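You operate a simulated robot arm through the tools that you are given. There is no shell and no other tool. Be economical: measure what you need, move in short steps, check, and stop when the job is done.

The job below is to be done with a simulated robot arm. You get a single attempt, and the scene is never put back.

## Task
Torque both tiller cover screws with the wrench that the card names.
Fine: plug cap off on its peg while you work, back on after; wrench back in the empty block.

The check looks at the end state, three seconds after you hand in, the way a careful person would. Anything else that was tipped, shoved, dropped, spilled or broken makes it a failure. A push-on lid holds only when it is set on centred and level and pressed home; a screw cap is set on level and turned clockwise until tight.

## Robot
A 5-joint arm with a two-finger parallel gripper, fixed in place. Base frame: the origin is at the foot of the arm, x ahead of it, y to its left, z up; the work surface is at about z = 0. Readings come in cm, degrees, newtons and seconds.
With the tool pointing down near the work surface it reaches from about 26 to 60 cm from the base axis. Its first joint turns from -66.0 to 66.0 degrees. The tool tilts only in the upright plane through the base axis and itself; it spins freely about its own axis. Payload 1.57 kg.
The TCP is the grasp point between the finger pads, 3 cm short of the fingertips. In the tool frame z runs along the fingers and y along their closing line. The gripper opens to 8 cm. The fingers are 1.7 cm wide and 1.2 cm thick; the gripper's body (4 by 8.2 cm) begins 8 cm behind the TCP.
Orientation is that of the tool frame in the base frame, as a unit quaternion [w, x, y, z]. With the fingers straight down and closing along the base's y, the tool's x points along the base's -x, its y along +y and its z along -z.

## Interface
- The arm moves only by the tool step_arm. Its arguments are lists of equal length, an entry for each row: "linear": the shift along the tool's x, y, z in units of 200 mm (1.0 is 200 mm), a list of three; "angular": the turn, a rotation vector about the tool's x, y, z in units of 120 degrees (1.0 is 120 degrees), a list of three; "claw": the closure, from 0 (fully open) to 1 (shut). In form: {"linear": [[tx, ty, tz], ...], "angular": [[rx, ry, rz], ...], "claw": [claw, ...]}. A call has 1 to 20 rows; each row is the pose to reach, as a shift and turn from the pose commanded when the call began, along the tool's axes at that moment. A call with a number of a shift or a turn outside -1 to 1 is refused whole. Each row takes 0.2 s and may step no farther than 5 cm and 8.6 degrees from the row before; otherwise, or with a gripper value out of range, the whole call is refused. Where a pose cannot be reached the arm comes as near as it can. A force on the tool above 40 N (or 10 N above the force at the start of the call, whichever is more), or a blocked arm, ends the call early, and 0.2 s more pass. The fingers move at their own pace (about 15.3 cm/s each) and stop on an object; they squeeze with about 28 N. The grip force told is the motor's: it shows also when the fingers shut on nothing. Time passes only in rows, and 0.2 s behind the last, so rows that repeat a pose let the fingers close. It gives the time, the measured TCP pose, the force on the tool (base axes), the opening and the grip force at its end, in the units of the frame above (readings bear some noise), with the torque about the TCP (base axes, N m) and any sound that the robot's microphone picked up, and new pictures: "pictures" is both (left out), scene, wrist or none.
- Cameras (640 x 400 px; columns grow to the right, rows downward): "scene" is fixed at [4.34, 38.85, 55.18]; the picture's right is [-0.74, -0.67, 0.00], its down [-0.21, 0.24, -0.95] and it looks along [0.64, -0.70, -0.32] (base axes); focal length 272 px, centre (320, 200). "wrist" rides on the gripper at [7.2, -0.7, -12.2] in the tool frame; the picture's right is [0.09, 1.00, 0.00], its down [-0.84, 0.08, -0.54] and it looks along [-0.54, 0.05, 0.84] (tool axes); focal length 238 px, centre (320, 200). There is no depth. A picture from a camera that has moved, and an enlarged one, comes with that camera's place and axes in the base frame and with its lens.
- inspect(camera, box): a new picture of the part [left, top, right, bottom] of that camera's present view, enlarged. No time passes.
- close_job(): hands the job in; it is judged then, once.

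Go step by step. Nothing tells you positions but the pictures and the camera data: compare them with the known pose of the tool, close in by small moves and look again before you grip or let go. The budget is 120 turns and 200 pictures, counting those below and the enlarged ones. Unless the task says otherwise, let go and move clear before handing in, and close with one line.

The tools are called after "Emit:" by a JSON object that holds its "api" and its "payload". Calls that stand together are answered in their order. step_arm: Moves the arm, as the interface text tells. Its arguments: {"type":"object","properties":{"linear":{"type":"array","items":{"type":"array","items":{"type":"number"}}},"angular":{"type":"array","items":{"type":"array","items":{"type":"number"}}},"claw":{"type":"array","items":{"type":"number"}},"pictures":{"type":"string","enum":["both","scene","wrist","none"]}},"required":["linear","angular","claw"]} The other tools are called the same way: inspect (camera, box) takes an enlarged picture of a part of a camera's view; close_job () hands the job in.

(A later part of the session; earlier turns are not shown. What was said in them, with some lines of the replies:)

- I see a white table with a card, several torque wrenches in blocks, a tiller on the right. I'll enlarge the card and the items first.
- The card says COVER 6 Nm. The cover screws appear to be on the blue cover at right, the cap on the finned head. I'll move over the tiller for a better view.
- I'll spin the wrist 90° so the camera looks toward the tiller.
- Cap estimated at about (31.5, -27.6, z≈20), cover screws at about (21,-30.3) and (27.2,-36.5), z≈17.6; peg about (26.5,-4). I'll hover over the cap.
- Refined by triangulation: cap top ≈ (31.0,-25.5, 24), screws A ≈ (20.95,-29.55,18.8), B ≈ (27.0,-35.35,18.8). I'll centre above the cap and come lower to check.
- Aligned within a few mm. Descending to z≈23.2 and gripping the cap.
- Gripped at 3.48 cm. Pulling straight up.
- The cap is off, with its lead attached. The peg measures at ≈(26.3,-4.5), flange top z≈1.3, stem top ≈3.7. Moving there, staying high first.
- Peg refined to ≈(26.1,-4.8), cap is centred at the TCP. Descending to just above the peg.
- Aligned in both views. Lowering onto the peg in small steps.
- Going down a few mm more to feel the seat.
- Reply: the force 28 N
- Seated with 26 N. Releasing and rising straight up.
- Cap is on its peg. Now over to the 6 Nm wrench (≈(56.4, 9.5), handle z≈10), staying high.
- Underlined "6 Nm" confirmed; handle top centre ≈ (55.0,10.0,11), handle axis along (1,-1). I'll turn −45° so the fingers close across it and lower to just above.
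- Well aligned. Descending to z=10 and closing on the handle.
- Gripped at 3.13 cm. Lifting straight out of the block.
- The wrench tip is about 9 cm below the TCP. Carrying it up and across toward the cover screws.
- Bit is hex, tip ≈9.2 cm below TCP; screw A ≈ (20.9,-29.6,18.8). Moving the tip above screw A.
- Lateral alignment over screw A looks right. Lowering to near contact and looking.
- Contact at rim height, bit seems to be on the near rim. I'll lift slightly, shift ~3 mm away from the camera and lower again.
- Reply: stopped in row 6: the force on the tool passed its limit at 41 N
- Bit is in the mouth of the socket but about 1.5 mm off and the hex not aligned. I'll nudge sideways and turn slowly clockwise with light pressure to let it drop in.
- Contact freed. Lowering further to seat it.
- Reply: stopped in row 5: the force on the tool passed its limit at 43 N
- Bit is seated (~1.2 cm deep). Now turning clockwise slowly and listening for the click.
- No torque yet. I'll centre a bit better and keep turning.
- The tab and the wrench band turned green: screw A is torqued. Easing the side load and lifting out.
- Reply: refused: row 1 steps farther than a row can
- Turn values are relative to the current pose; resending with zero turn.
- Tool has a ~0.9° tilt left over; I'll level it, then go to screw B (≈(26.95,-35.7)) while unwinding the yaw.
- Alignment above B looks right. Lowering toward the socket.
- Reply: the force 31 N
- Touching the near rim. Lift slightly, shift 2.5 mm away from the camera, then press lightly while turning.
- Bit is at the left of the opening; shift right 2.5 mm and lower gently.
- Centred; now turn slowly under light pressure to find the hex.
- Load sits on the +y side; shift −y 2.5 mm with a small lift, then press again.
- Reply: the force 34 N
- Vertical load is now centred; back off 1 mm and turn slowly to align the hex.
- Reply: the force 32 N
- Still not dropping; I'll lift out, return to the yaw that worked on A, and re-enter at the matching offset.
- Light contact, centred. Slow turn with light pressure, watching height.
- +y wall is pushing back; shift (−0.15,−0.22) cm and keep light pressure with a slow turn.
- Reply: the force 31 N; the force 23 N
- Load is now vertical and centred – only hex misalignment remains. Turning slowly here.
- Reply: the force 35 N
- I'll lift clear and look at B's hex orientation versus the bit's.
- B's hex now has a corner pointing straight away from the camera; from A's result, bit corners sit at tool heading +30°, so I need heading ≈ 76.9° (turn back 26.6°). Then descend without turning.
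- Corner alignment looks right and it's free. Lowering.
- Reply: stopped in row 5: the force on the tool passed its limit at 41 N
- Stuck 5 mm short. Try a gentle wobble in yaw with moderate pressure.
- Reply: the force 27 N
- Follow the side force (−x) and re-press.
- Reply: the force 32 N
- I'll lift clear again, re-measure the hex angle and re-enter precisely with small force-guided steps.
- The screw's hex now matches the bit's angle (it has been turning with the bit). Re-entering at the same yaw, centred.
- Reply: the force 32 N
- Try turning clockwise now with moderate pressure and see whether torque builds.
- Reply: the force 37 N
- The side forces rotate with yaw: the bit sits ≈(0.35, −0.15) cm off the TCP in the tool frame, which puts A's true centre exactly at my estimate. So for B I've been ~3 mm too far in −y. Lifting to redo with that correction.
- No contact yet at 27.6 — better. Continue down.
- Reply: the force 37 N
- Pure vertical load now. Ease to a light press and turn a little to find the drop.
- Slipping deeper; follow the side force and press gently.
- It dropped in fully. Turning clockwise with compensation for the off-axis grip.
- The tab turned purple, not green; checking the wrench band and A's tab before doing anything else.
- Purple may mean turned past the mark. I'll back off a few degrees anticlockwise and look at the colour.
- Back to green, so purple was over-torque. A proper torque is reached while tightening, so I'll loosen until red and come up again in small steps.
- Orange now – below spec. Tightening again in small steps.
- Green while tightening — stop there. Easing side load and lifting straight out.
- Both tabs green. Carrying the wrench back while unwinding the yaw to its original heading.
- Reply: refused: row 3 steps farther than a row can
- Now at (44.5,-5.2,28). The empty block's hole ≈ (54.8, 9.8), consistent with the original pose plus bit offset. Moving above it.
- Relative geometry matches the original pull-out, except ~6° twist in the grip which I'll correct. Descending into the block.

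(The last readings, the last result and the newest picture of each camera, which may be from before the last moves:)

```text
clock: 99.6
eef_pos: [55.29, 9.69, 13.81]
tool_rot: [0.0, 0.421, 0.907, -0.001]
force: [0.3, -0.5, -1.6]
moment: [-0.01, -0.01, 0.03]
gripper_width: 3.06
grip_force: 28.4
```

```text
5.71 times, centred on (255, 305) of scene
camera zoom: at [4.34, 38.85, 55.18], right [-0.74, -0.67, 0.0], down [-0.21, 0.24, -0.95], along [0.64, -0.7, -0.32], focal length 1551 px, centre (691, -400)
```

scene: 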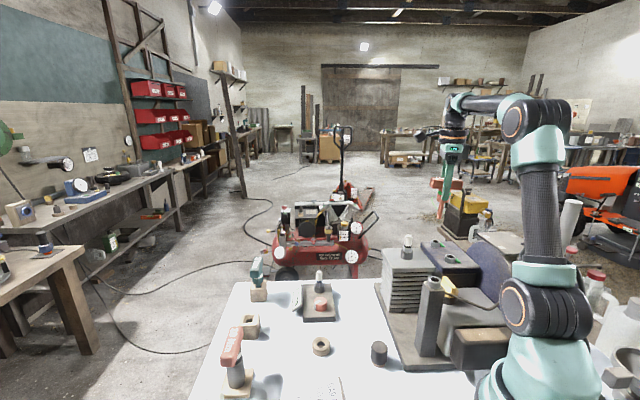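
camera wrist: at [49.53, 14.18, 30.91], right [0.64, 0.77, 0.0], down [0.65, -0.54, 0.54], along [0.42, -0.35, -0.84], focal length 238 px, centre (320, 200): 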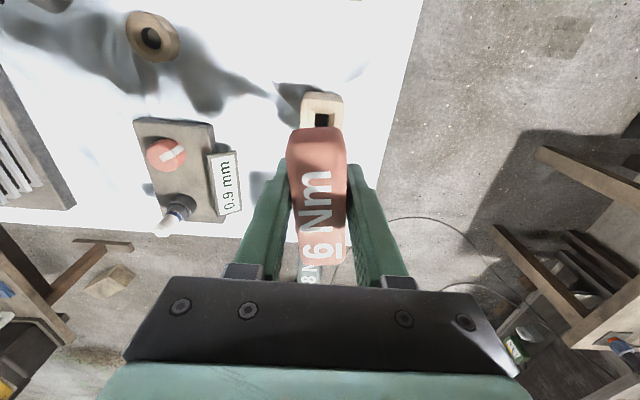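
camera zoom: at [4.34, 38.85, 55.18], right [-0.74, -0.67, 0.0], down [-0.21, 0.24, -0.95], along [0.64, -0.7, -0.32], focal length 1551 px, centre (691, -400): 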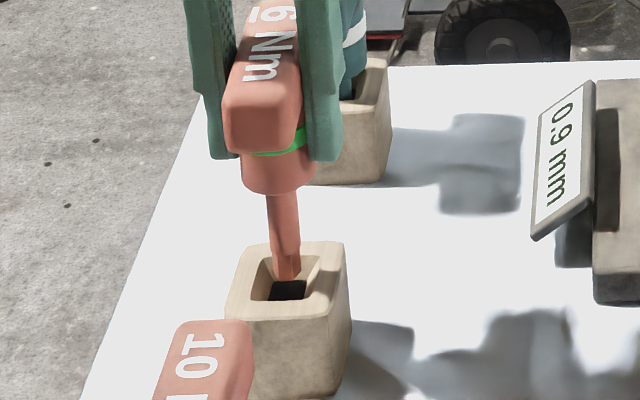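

Emit:
{"api": "step_arm", "payload": {"linear": [[0, 0, 0.03], [0, 0, 0.06], [0, 0, 0.08], [0, 0, 0.08]], "angular": [[0, 0, 0], [0, 0, 0], [0, 0, 0], [0, 0, 0]], "claw": [1, 1, 1, 1], "pictures": "none"}}

Emit:
{"api": "inspect", "payload": {"camera": "scene", "box": [220, 270, 290, 340]}}

```text
clock: 100.6
eef_pos: [55.3, 9.67, 12.25]
tool_rot: [-0.001, 0.421, 0.907, -0.001]
force: [0.0, 0.1, -1.8]
moment: [0.02, -0.01, 0.0]
gripper_width: 3.1
grip_force: 27.8
```

```text
5.71 times, centred on (255, 305) of scene
camera zoom: at [4.34, 38.85, 55.18], right [-0.74, -0.67, 0.0], down [-0.21, 0.24, -0.95], along [0.64, -0.7, -0.32], focal length 1551 px, centre (691, -400)
```

zoom: 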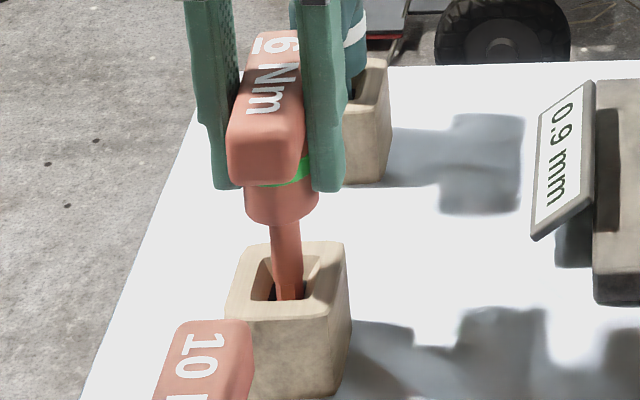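

It's entering the hole freely. Lowering to the stowed height.

Emit:
{"api": "step_arm", "payload": {"linear": [[0, 0, 0.04], [0, 0, 0.08], [0, 0, 0.1], [0, 0, 0.112], [0, 0, 0.112]], "angular": [[0, 0, 0], [0, 0, 0], [0, 0, 0], [0, 0, 0], [0, 0, 0]], "claw": [1, 1, 1, 1, 1], "pictures": "none"}}

Emit:
{"api": "inspect", "payload": {"camera": "scene", "box": [220, 270, 290, 340]}}

```text
clock: 101.8
eef_pos: [55.3, 9.56, 10.08]
tool_rot: [0.001, 0.421, 0.907, 0.001]
force: [1.8, 2.8, -0.2]
moment: [0.14, -0.08, -0.01]
gripper_width: 3.09
grip_force: 28.1
```

```text
5.71 times, centred on (255, 305) of scene
camera zoom: at [4.34, 38.85, 55.18], right [-0.74, -0.67, 0.0], down [-0.21, 0.24, -0.95], along [0.64, -0.7, -0.32], focal length 1551 px, centre (691, -400)
```

zoom: 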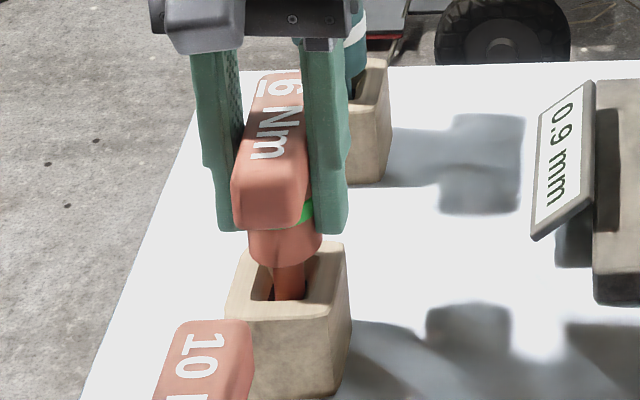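

Emit:
{"api": "step_arm", "payload": {"linear": [[0, 0, 0.008], [0, 0, 0.016], [0, 0, 0.022], [0, 0, 0.022]], "angular": [[0, 0, 0], [0, 0, 0], [0, 0, 0], [0, 0, 0]], "claw": [1, 1, 1, 1], "pictures": "none"}}

```text
clock: 102.8
eef_pos: [55.31, 9.68, 9.69]
tool_rot: [-0.001, 0.421, 0.907, 0.001]
force: [0.4, 2.3, 5.1]
moment: [0.19, 0.01, 0.03]
gripper_width: 3.07
grip_force: 28.2
```

Light contact with the bottom (7 N). Releasing and rising straight up.

Emit:
{"api": "step_arm", "payload": {"linear": [[0, 0, -0.004], [0, 0, -0.004], [0, 0, -0.004], [0, 0, -0.1], [0, 0, -0.25], [0, 0, -0.45], [0, 0, -0.6], [0, 0, -0.6]], "angular": [[0, 0, 0], [0, 0, 0], [0, 0, 0], [0, 0, 0], [0, 0, 0], [0, 0, 0], [0, 0, 0], [0, 0, 0]], "claw": [0.5, 0, 0, 0, 0, 0, 0, 0], "pictures": "wrist"}}

Emit:
{"api": "inspect", "payload": {"camera": "scene", "box": [210, 250, 310, 350]}}

```text
clock: 104.6
eef_pos: [55.15, 9.69, 21.61]
tool_rot: [0.001, 0.422, 0.907, 0.001]
force: [-0.8, 0.1, -0.1]
moment: [-0.01, 0.0, 0.04]
gripper_width: 8.0
grip_force: 0.0
camera wrist: at [49.92, 14.73, 34.01], right [0.7, 0.71, 0.0], down [0.6, -0.59, 0.54], along [0.39, -0.38, -0.84], focal length 238 px, centre (320, 200)
```

wrist: 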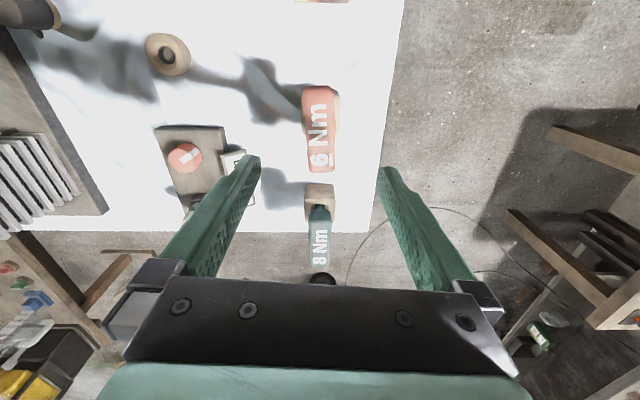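

```text
4.00 times, centred on (260, 300) of scene
camera zoom: at [4.34, 38.85, 55.18], right [-0.74, -0.67, 0.0], down [-0.21, 0.24, -0.95], along [0.64, -0.7, -0.32], focal length 1086 px, centre (560, -200)
```

zoom: 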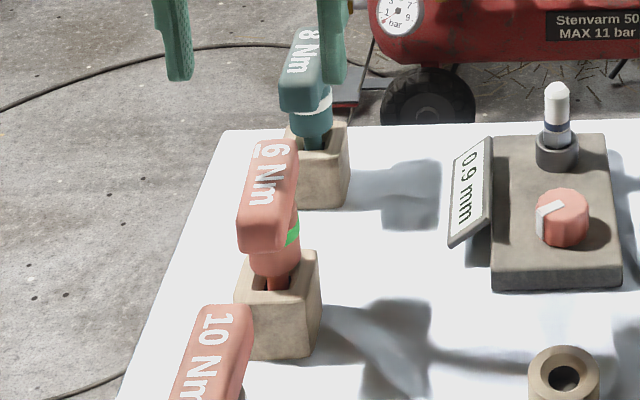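

Wrench is back upright in its block. Now back to the cap on the peg.

Emit:
{"api": "step_arm", "payload": {"linear": [[0.03, -0.1, -0.1], [0.07, -0.3, -0.15], [0.11, -0.5, -0.15], [0.15, -0.7, -0.15], [0.19, -0.9, -0.15], [0.2, -0.95, -0.15], [0.2, -0.95, -0.15]], "angular": [[0, 0, 0.06], [0, 0, 0.12], [0, 0, 0.18], [0, 0, 0.24], [0, 0, 0.3], [0, 0, 0.333], [0, 0, 0.333]], "claw": [0, 0, 0, 0, 0, 0, 0], "pictures": "wrist"}}

```text
clock: 106.2
eef_pos: [38.14, 0.51, 24.37]
tool_rot: [0.001, 0.706, 0.708, 0.001]
force: [-0.4, 0.4, 0.0]
moment: [0.01, 0.0, 0.0]
gripper_width: 8.02
grip_force: 0.0
camera wrist: at [37.3, 7.57, 36.88], right [1.0, 0.1, 0.0], down [0.08, -0.84, 0.54], along [0.05, -0.54, -0.84], focal length 238 px, centre (320, 200)
```

wrist: 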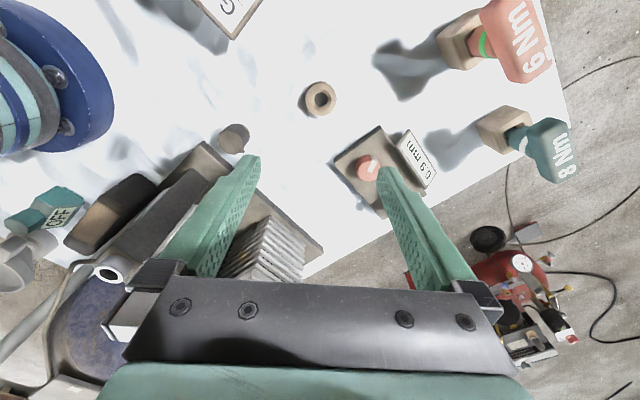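

Emit:
{"api": "step_arm", "payload": {"linear": [[-0.08, -0.2, 0.0], [-0.16, -0.4, 0.05], [-0.268, -0.602, 0.1], [-0.268, -0.602, 0.3], [-0.268, -0.602, 0.5], [-0.268, -0.602, 0.62], [-0.268, -0.602, 0.62]], "angular": [[0, 0, 0], [0, 0, 0], [0, 0, 0], [0, 0, 0], [0, 0, 0], [0, 0, 0], [0, 0, 0]], "claw": [0, 0, 0, 0, 0, 0, 0], "pictures": "wrist"}}

Emit:
{"api": "inspect", "payload": {"camera": "scene", "box": [340, 290, 430, 390]}}

```text
clock: 107.8
eef_pos: [25.99, -4.81, 12.22]
tool_rot: [0.001, 0.704, 0.71, 0.0]
force: [0.2, -0.3, -0.1]
moment: [-0.02, -0.02, 0.02]
gripper_width: 8.02
grip_force: 0.1
camera wrist: at [25.25, 2.21, 24.46], right [1.0, 0.1, 0.0], down [0.08, -0.84, 0.54], along [0.05, -0.54, -0.84], focal length 238 px, centre (320, 200)
```

wrist: 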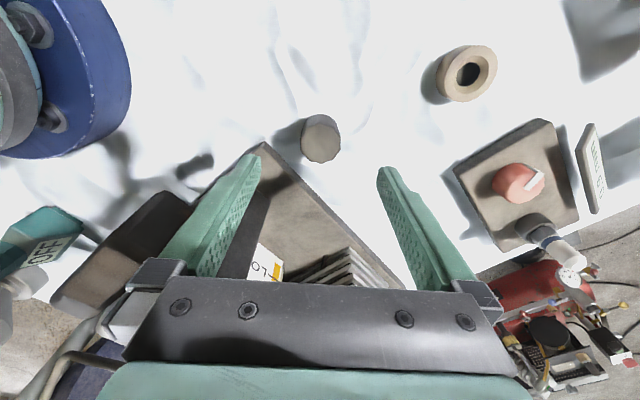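

```text
4.00 times, centred on (385, 340) of scene
camera zoom: at [4.34, 38.85, 55.18], right [-0.74, -0.67, 0.0], down [-0.21, 0.24, -0.95], along [0.64, -0.7, -0.32], focal length 1086 px, centre (60, -360)
```

zoom: 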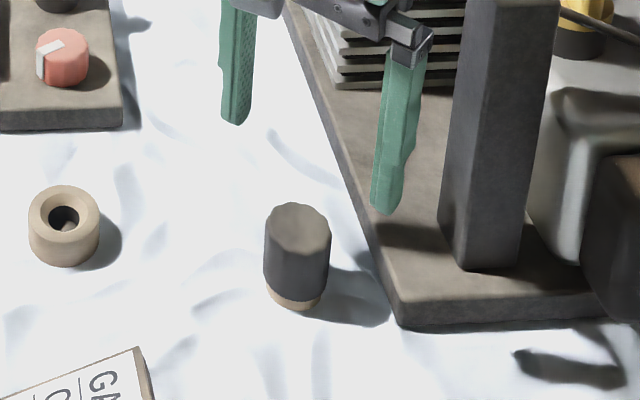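

Emit:
{"api": "step_arm", "payload": {"linear": [[0.005, 0.0045, 0.15], [0.005, 0.0045, 0.3], [0.005, 0.0045, 0.4], [0.005, 0.0045, 0.43], [0.005, 0.0045, 0.43], [0.005, 0.0045, 0.43], [0.005, 0.0045, 0.43]], "angular": [[0, 0, 0], [0, 0, 0], [0, 0, 0], [0, 0, 0], [0, 0, 0], [0, 0, 0], [0, 0, 0]], "claw": [0, 0, 0, 0, 0, 1, 1], "pictures": "none"}}

Emit:
{"api": "inspect", "payload": {"camera": "wrist", "box": [270, 80, 370, 220]}}

Emit:
{"api": "inspect", "payload": {"camera": "scene", "box": [350, 310, 430, 390]}}

```text
clock: 109.4
eef_pos: [26.19, -5.0, 3.54]
tool_rot: [0.0, 0.705, 0.709, 0.001]
force: [0.9, 0.5, -0.3]
moment: [0.01, 0.04, 0.02]
gripper_width: 3.5
grip_force: 27.9
```

```text
2.86 times, centred on (320, 150) of wrist
camera zoom: at [25.36, 2.2, 15.93], right [1.0, 0.1, 0.0], down [0.08, -0.84, 0.54], along [0.05, -0.54, -0.84], focal length 681 px, centre (320, 343)
```

zoom: 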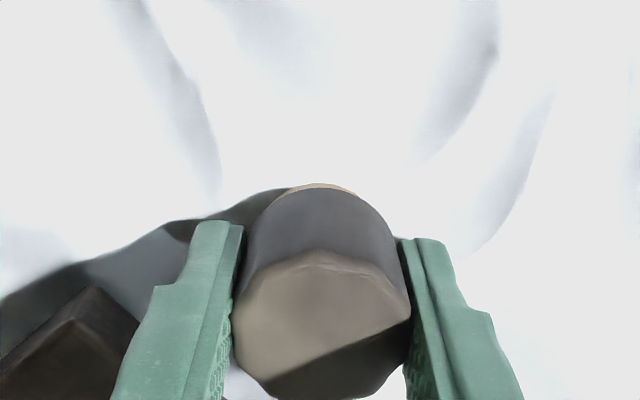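

```text
5.00 times, centred on (390, 350) of scene
camera zoom: at [4.34, 38.85, 55.18], right [-0.74, -0.67, 0.0], down [-0.21, 0.24, -0.95], along [0.64, -0.7, -0.32], focal length 1358 px, centre (-30, -550)
```

zoom: 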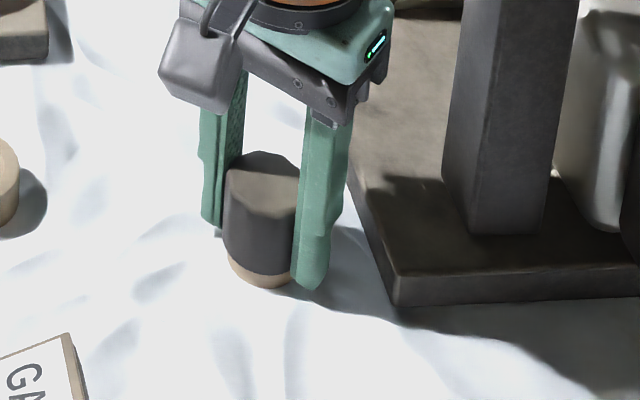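

Gripped; cap sits ~2 mm toward +y in the fingers compared with before, so I'll offset for that. Lifting and carrying to the plug.

Emit:
{"api": "step_arm", "payload": {"linear": [[0, 0, -0.05], [0, 0, -0.15], [0, 0, -0.35], [0, 0, -0.55], [0, 0, -0.75], [0, 0, -1.0], [0, 0, -1.0]], "angular": [[0, 0, 0], [0, 0, 0], [0, 0, 0], [0, 0, 0], [0, 0, 0], [0, 0, 0], [0, 0, 0]], "claw": [1, 1, 1, 1, 1, 1, 1], "pictures": "none"}}

Emit:
{"api": "step_arm", "payload": {"linear": [[-0.05, 0.05, -0.2], [-0.2, 0.12, -0.35], [-0.4, 0.18, -0.4], [-0.6, 0.22, -0.4], [-0.8, 0.23, -0.4], [-0.98, 0.23, -0.4], [-0.98, 0.23, -0.4]], "angular": [[0, 0, 0], [0, 0, 0], [0, 0, 0], [0, 0, 0], [0, 0, 0], [0, 0, 0], [0, 0, 0]], "claw": [1, 1, 1, 1, 1, 1, 1], "pictures": "wrist"}}

Emit:
{"api": "inspect", "payload": {"camera": "scene", "box": [370, 170, 470, 280]}}

```text
clock: 111.0
eef_pos: [26.18, -4.88, 23.74]
tool_rot: [0.001, 0.705, 0.709, 0.0]
force: [-0.3, 0.1, -0.1]
moment: [0.01, -0.01, -0.01]
gripper_width: 3.49
grip_force: 28.3
```

```text
clock: 112.6
eef_pos: [30.92, -24.39, 31.61]
tool_rot: [0.002, 0.705, 0.709, 0.0]
force: [0.2, 0.3, -0.4]
moment: [-0.01, 0.02, 0.02]
gripper_width: 3.5
grip_force: 28.2
camera wrist: at [30.1, -17.34, 44.04], right [1.0, 0.1, 0.0], down [0.08, -0.84, 0.54], along [0.05, -0.54, -0.84], focal length 238 px, centre (320, 200)
```

wrist: 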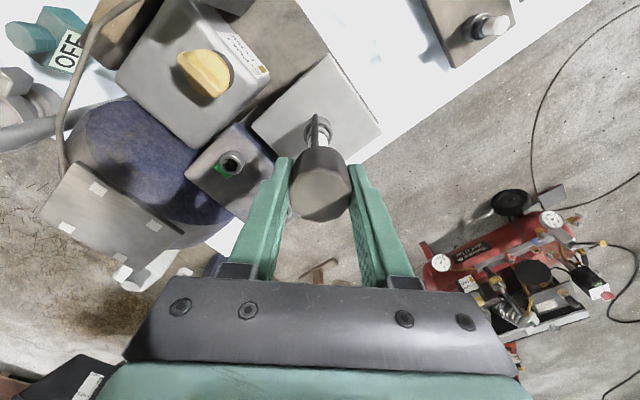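

```text
3.64 times, centred on (420, 225) of scene
camera zoom: at [4.34, 38.85, 55.18], right [-0.74, -0.67, 0.0], down [-0.21, 0.24, -0.95], along [0.64, -0.7, -0.32], focal length 987 px, centre (-44, 109)
```

zoom: 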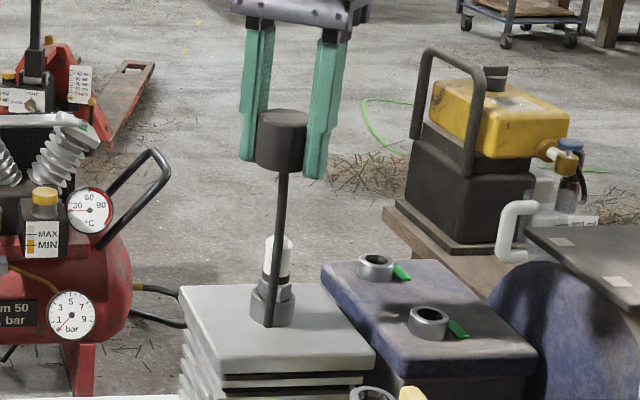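

Emit:
{"api": "step_arm", "payload": {"linear": [[-0.0615, -0.004, 0.05], [-0.0615, -0.004, 0.15], [-0.0615, -0.004, 0.23], [-0.0615, -0.004, 0.23]], "angular": [[0, 0, 0], [0, 0, 0], [0, 0, 0], [0, 0, 0]], "claw": [1, 1, 1, 1], "pictures": "wrist"}}

Emit:
{"api": "inspect", "payload": {"camera": "scene", "box": [380, 200, 440, 270]}}

```text
clock: 113.6
eef_pos: [30.92, -25.62, 27.07]
tool_rot: [0.001, 0.705, 0.709, 0.0]
force: [-0.2, -0.2, -0.7]
moment: [0.0, 0.05, 0.01]
gripper_width: 3.49
grip_force: 28.1
camera wrist: at [30.08, -18.54, 39.37], right [1.0, 0.1, 0.0], down [0.08, -0.84, 0.54], along [0.05, -0.54, -0.84], focal length 238 px, centre (320, 200)
```

wrist: 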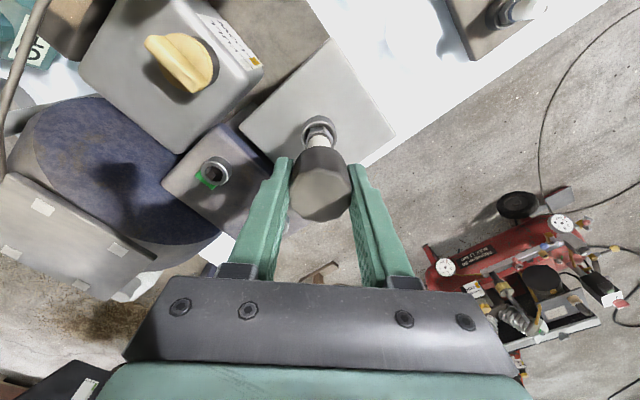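

```text
5.71 times, centred on (410, 235) of scene
camera zoom: at [4.34, 38.85, 55.18], right [-0.74, -0.67, 0.0], down [-0.21, 0.24, -0.95], along [0.64, -0.7, -0.32], focal length 1551 px, centre (-194, 0)
```

zoom: 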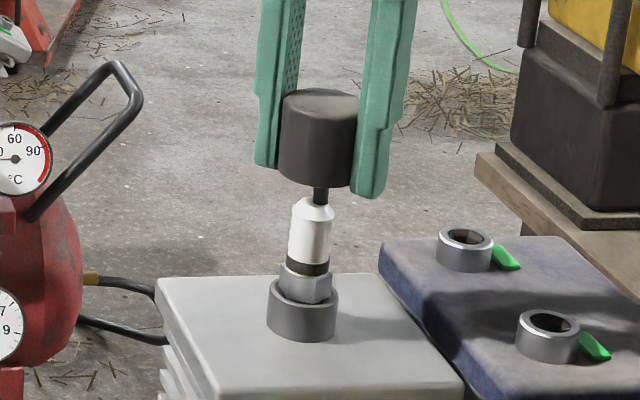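

Aligned with the plug axis. Lowering onto it.

Emit:
{"api": "step_arm", "payload": {"linear": [[0, 0, 0.06], [0, 0, 0.1], [0, 0, 0.13], [0, 0, 0.13]], "angular": [[0, 0, 0], [0, 0, 0], [0, 0, 0], [0, 0, 0]], "claw": [1, 1, 1, 1], "pictures": "none"}}

Emit:
{"api": "inspect", "payload": {"camera": "scene", "box": [380, 200, 440, 270]}}

```text
clock: 114.6
eef_pos: [30.83, -25.75, 24.59]
tool_rot: [0.001, 0.705, 0.709, 0.0]
force: [0.4, -0.4, -0.1]
moment: [-0.01, 0.03, 0.02]
gripper_width: 3.5
grip_force: 28.4
```

```text
5.71 times, centred on (410, 235) of scene
camera zoom: at [4.34, 38.85, 55.18], right [-0.74, -0.67, 0.0], down [-0.21, 0.24, -0.95], along [0.64, -0.7, -0.32], focal length 1551 px, centre (-194, 0)
```

zoom: 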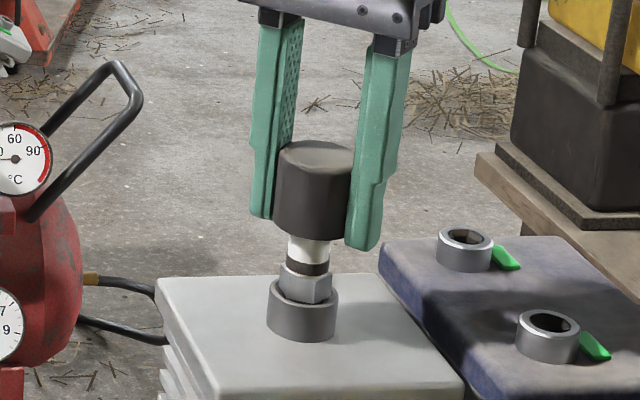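

Emit:
{"api": "step_arm", "payload": {"linear": [[0, 0, 0.03], [0, 0, 0.055], [0, 0, 0.07], [0, 0, 0.08], [0, 0, 0.085], [0, 0, 0.085]], "angular": [[0, 0, 0], [0, 0, 0], [0, 0, 0], [0, 0, 0], [0, 0, 0], [0, 0, 0]], "claw": [1, 1, 1, 1, 1, 1], "pictures": "none"}}

Emit:
{"api": "inspect", "payload": {"camera": "scene", "box": [380, 200, 440, 270]}}

```text
clock: 116.0
eef_pos: [30.89, -25.85, 22.78]
tool_rot: [0.004, 0.705, 0.709, 0.0]
force: [1.9, -0.3, 27.0]
moment: [0.08, 0.01, 0.01]
gripper_width: 3.46
grip_force: 28.1
```

```text
5.71 times, centred on (410, 235) of scene
camera zoom: at [4.33, 38.86, 55.17], right [-0.74, -0.67, 0.0], down [-0.21, 0.24, -0.95], along [0.64, -0.7, -0.32], focal length 1551 px, centre (-194, 0)
```

zoom: 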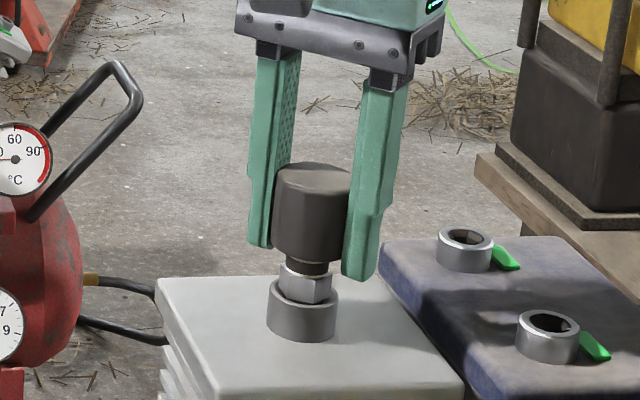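

Seated with 27 N of press. Releasing and rising to check.

Emit:
{"api": "step_arm", "payload": {"linear": [[0, 0, 0.004], [0, 0, 0.0], [0, 0, 0.0], [0, 0, 0.0], [0, 0, -0.1], [0, 0, -0.25], [0, 0, -0.4], [0, 0, -0.4]], "angular": [[0, 0, 0], [0, 0, 0], [0, 0, 0], [0, 0, 0], [0, 0, 0], [0, 0, 0], [0, 0, 0], [0, 0, 0]], "claw": [1, 1, 0, 0, 0, 0, 0, 0], "pictures": "wrist"}}

Emit:
{"api": "inspect", "payload": {"camera": "scene", "box": [370, 180, 490, 300]}}

```text
clock: 117.8
eef_pos: [30.86, -25.78, 30.63]
tool_rot: [0.002, 0.705, 0.709, 0.0]
force: [0.0, -0.2, -0.7]
moment: [0.02, 0.01, 0.0]
gripper_width: 8.0
grip_force: 0.1
camera wrist: at [29.97, -18.54, 43.06], right [1.0, 0.1, 0.0], down [0.08, -0.84, 0.54], along [0.05, -0.54, -0.84], focal length 238 px, centre (320, 200)
```

wrist: 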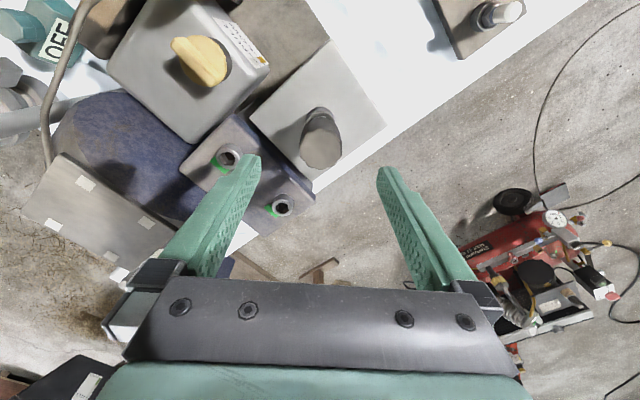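

```text
3.33 times, centred on (430, 240) of scene
camera zoom: at [4.34, 38.85, 55.18], right [-0.74, -0.67, 0.0], down [-0.21, 0.24, -0.95], along [0.64, -0.7, -0.32], focal length 905 px, centre (-47, 67)
```

zoom: 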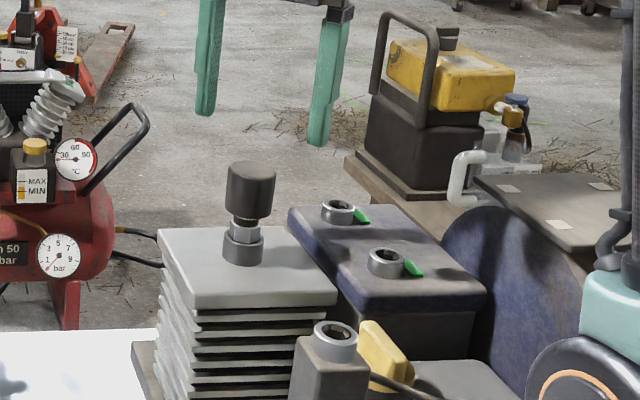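

The cap looks exactly as at the start (same height, level), both tabs green. Rising clear and taking a last overall look.

Emit:
{"api": "step_arm", "payload": {"linear": [[0, 0, -0.2], [0, 0, -0.4], [0, 0, -0.5]], "angular": [[0, 0, 0], [0, 0, 0], [0, 0, 0]], "claw": [0, 0, 0], "pictures": "both"}}

Emit:
{"api": "inspect", "payload": {"camera": "scene", "box": [200, 220, 500, 400]}}

```text
clock: 118.6
eef_pos: [30.77, -25.64, 40.89]
tool_rot: [0.002, 0.705, 0.709, -0.001]
force: [0.2, 0.0, -1.6]
moment: [0.0, -0.02, -0.02]
gripper_width: 8.03
grip_force: 0.0
camera wrist: at [29.97, -18.5, 53.15], right [1.0, 0.1, 0.0], down [0.08, -0.84, 0.54], along [0.05, -0.54, -0.84], focal length 238 px, centre (320, 200)
```

scene: 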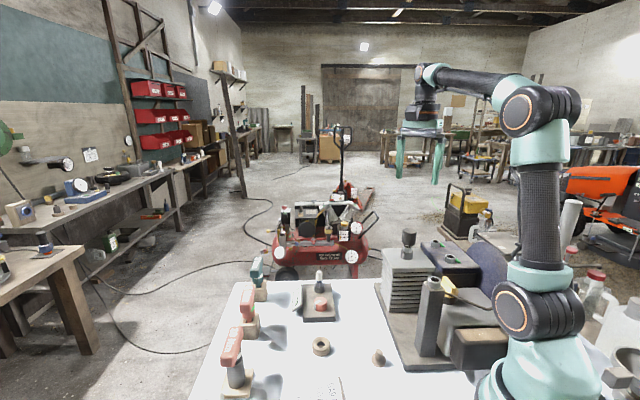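
wrist: 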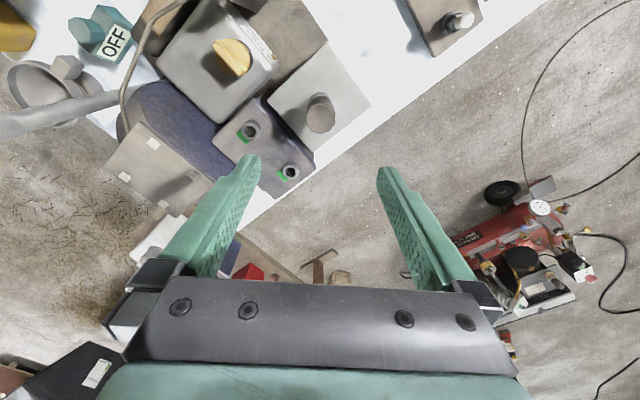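

```text
2.13 times, centred on (350, 310) of scene
camera zoom: at [4.34, 38.85, 55.18], right [-0.74, -0.67, 0.0], down [-0.21, 0.24, -0.95], along [0.64, -0.7, -0.32], focal length 579 px, centre (256, -35)
```

zoom: 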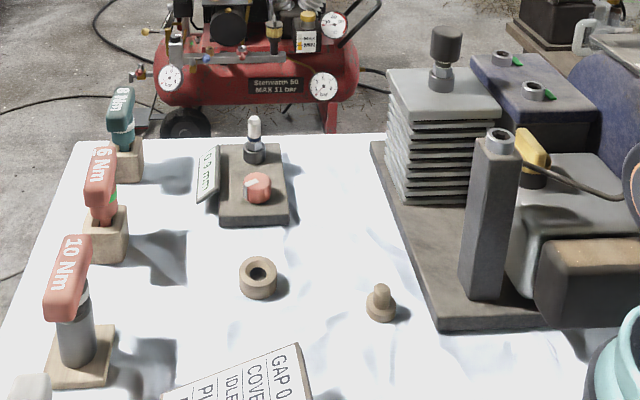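

Everything is in place: both tabs are green, the wrench is in its block, the cap is on the plug and the peg is free. Handing in.

Emit:
{"api": "close_job", "payload": {}}

```text
The job is handed in.
```

Both cover screws are torqued with the 6 Nm wrench the card names, and both tabs are green. I overshot the second screw once, so I backed it off and brought it back up to the mark. The plug cap is back on the plug, pressed home and level, and the wrench is back in its block.
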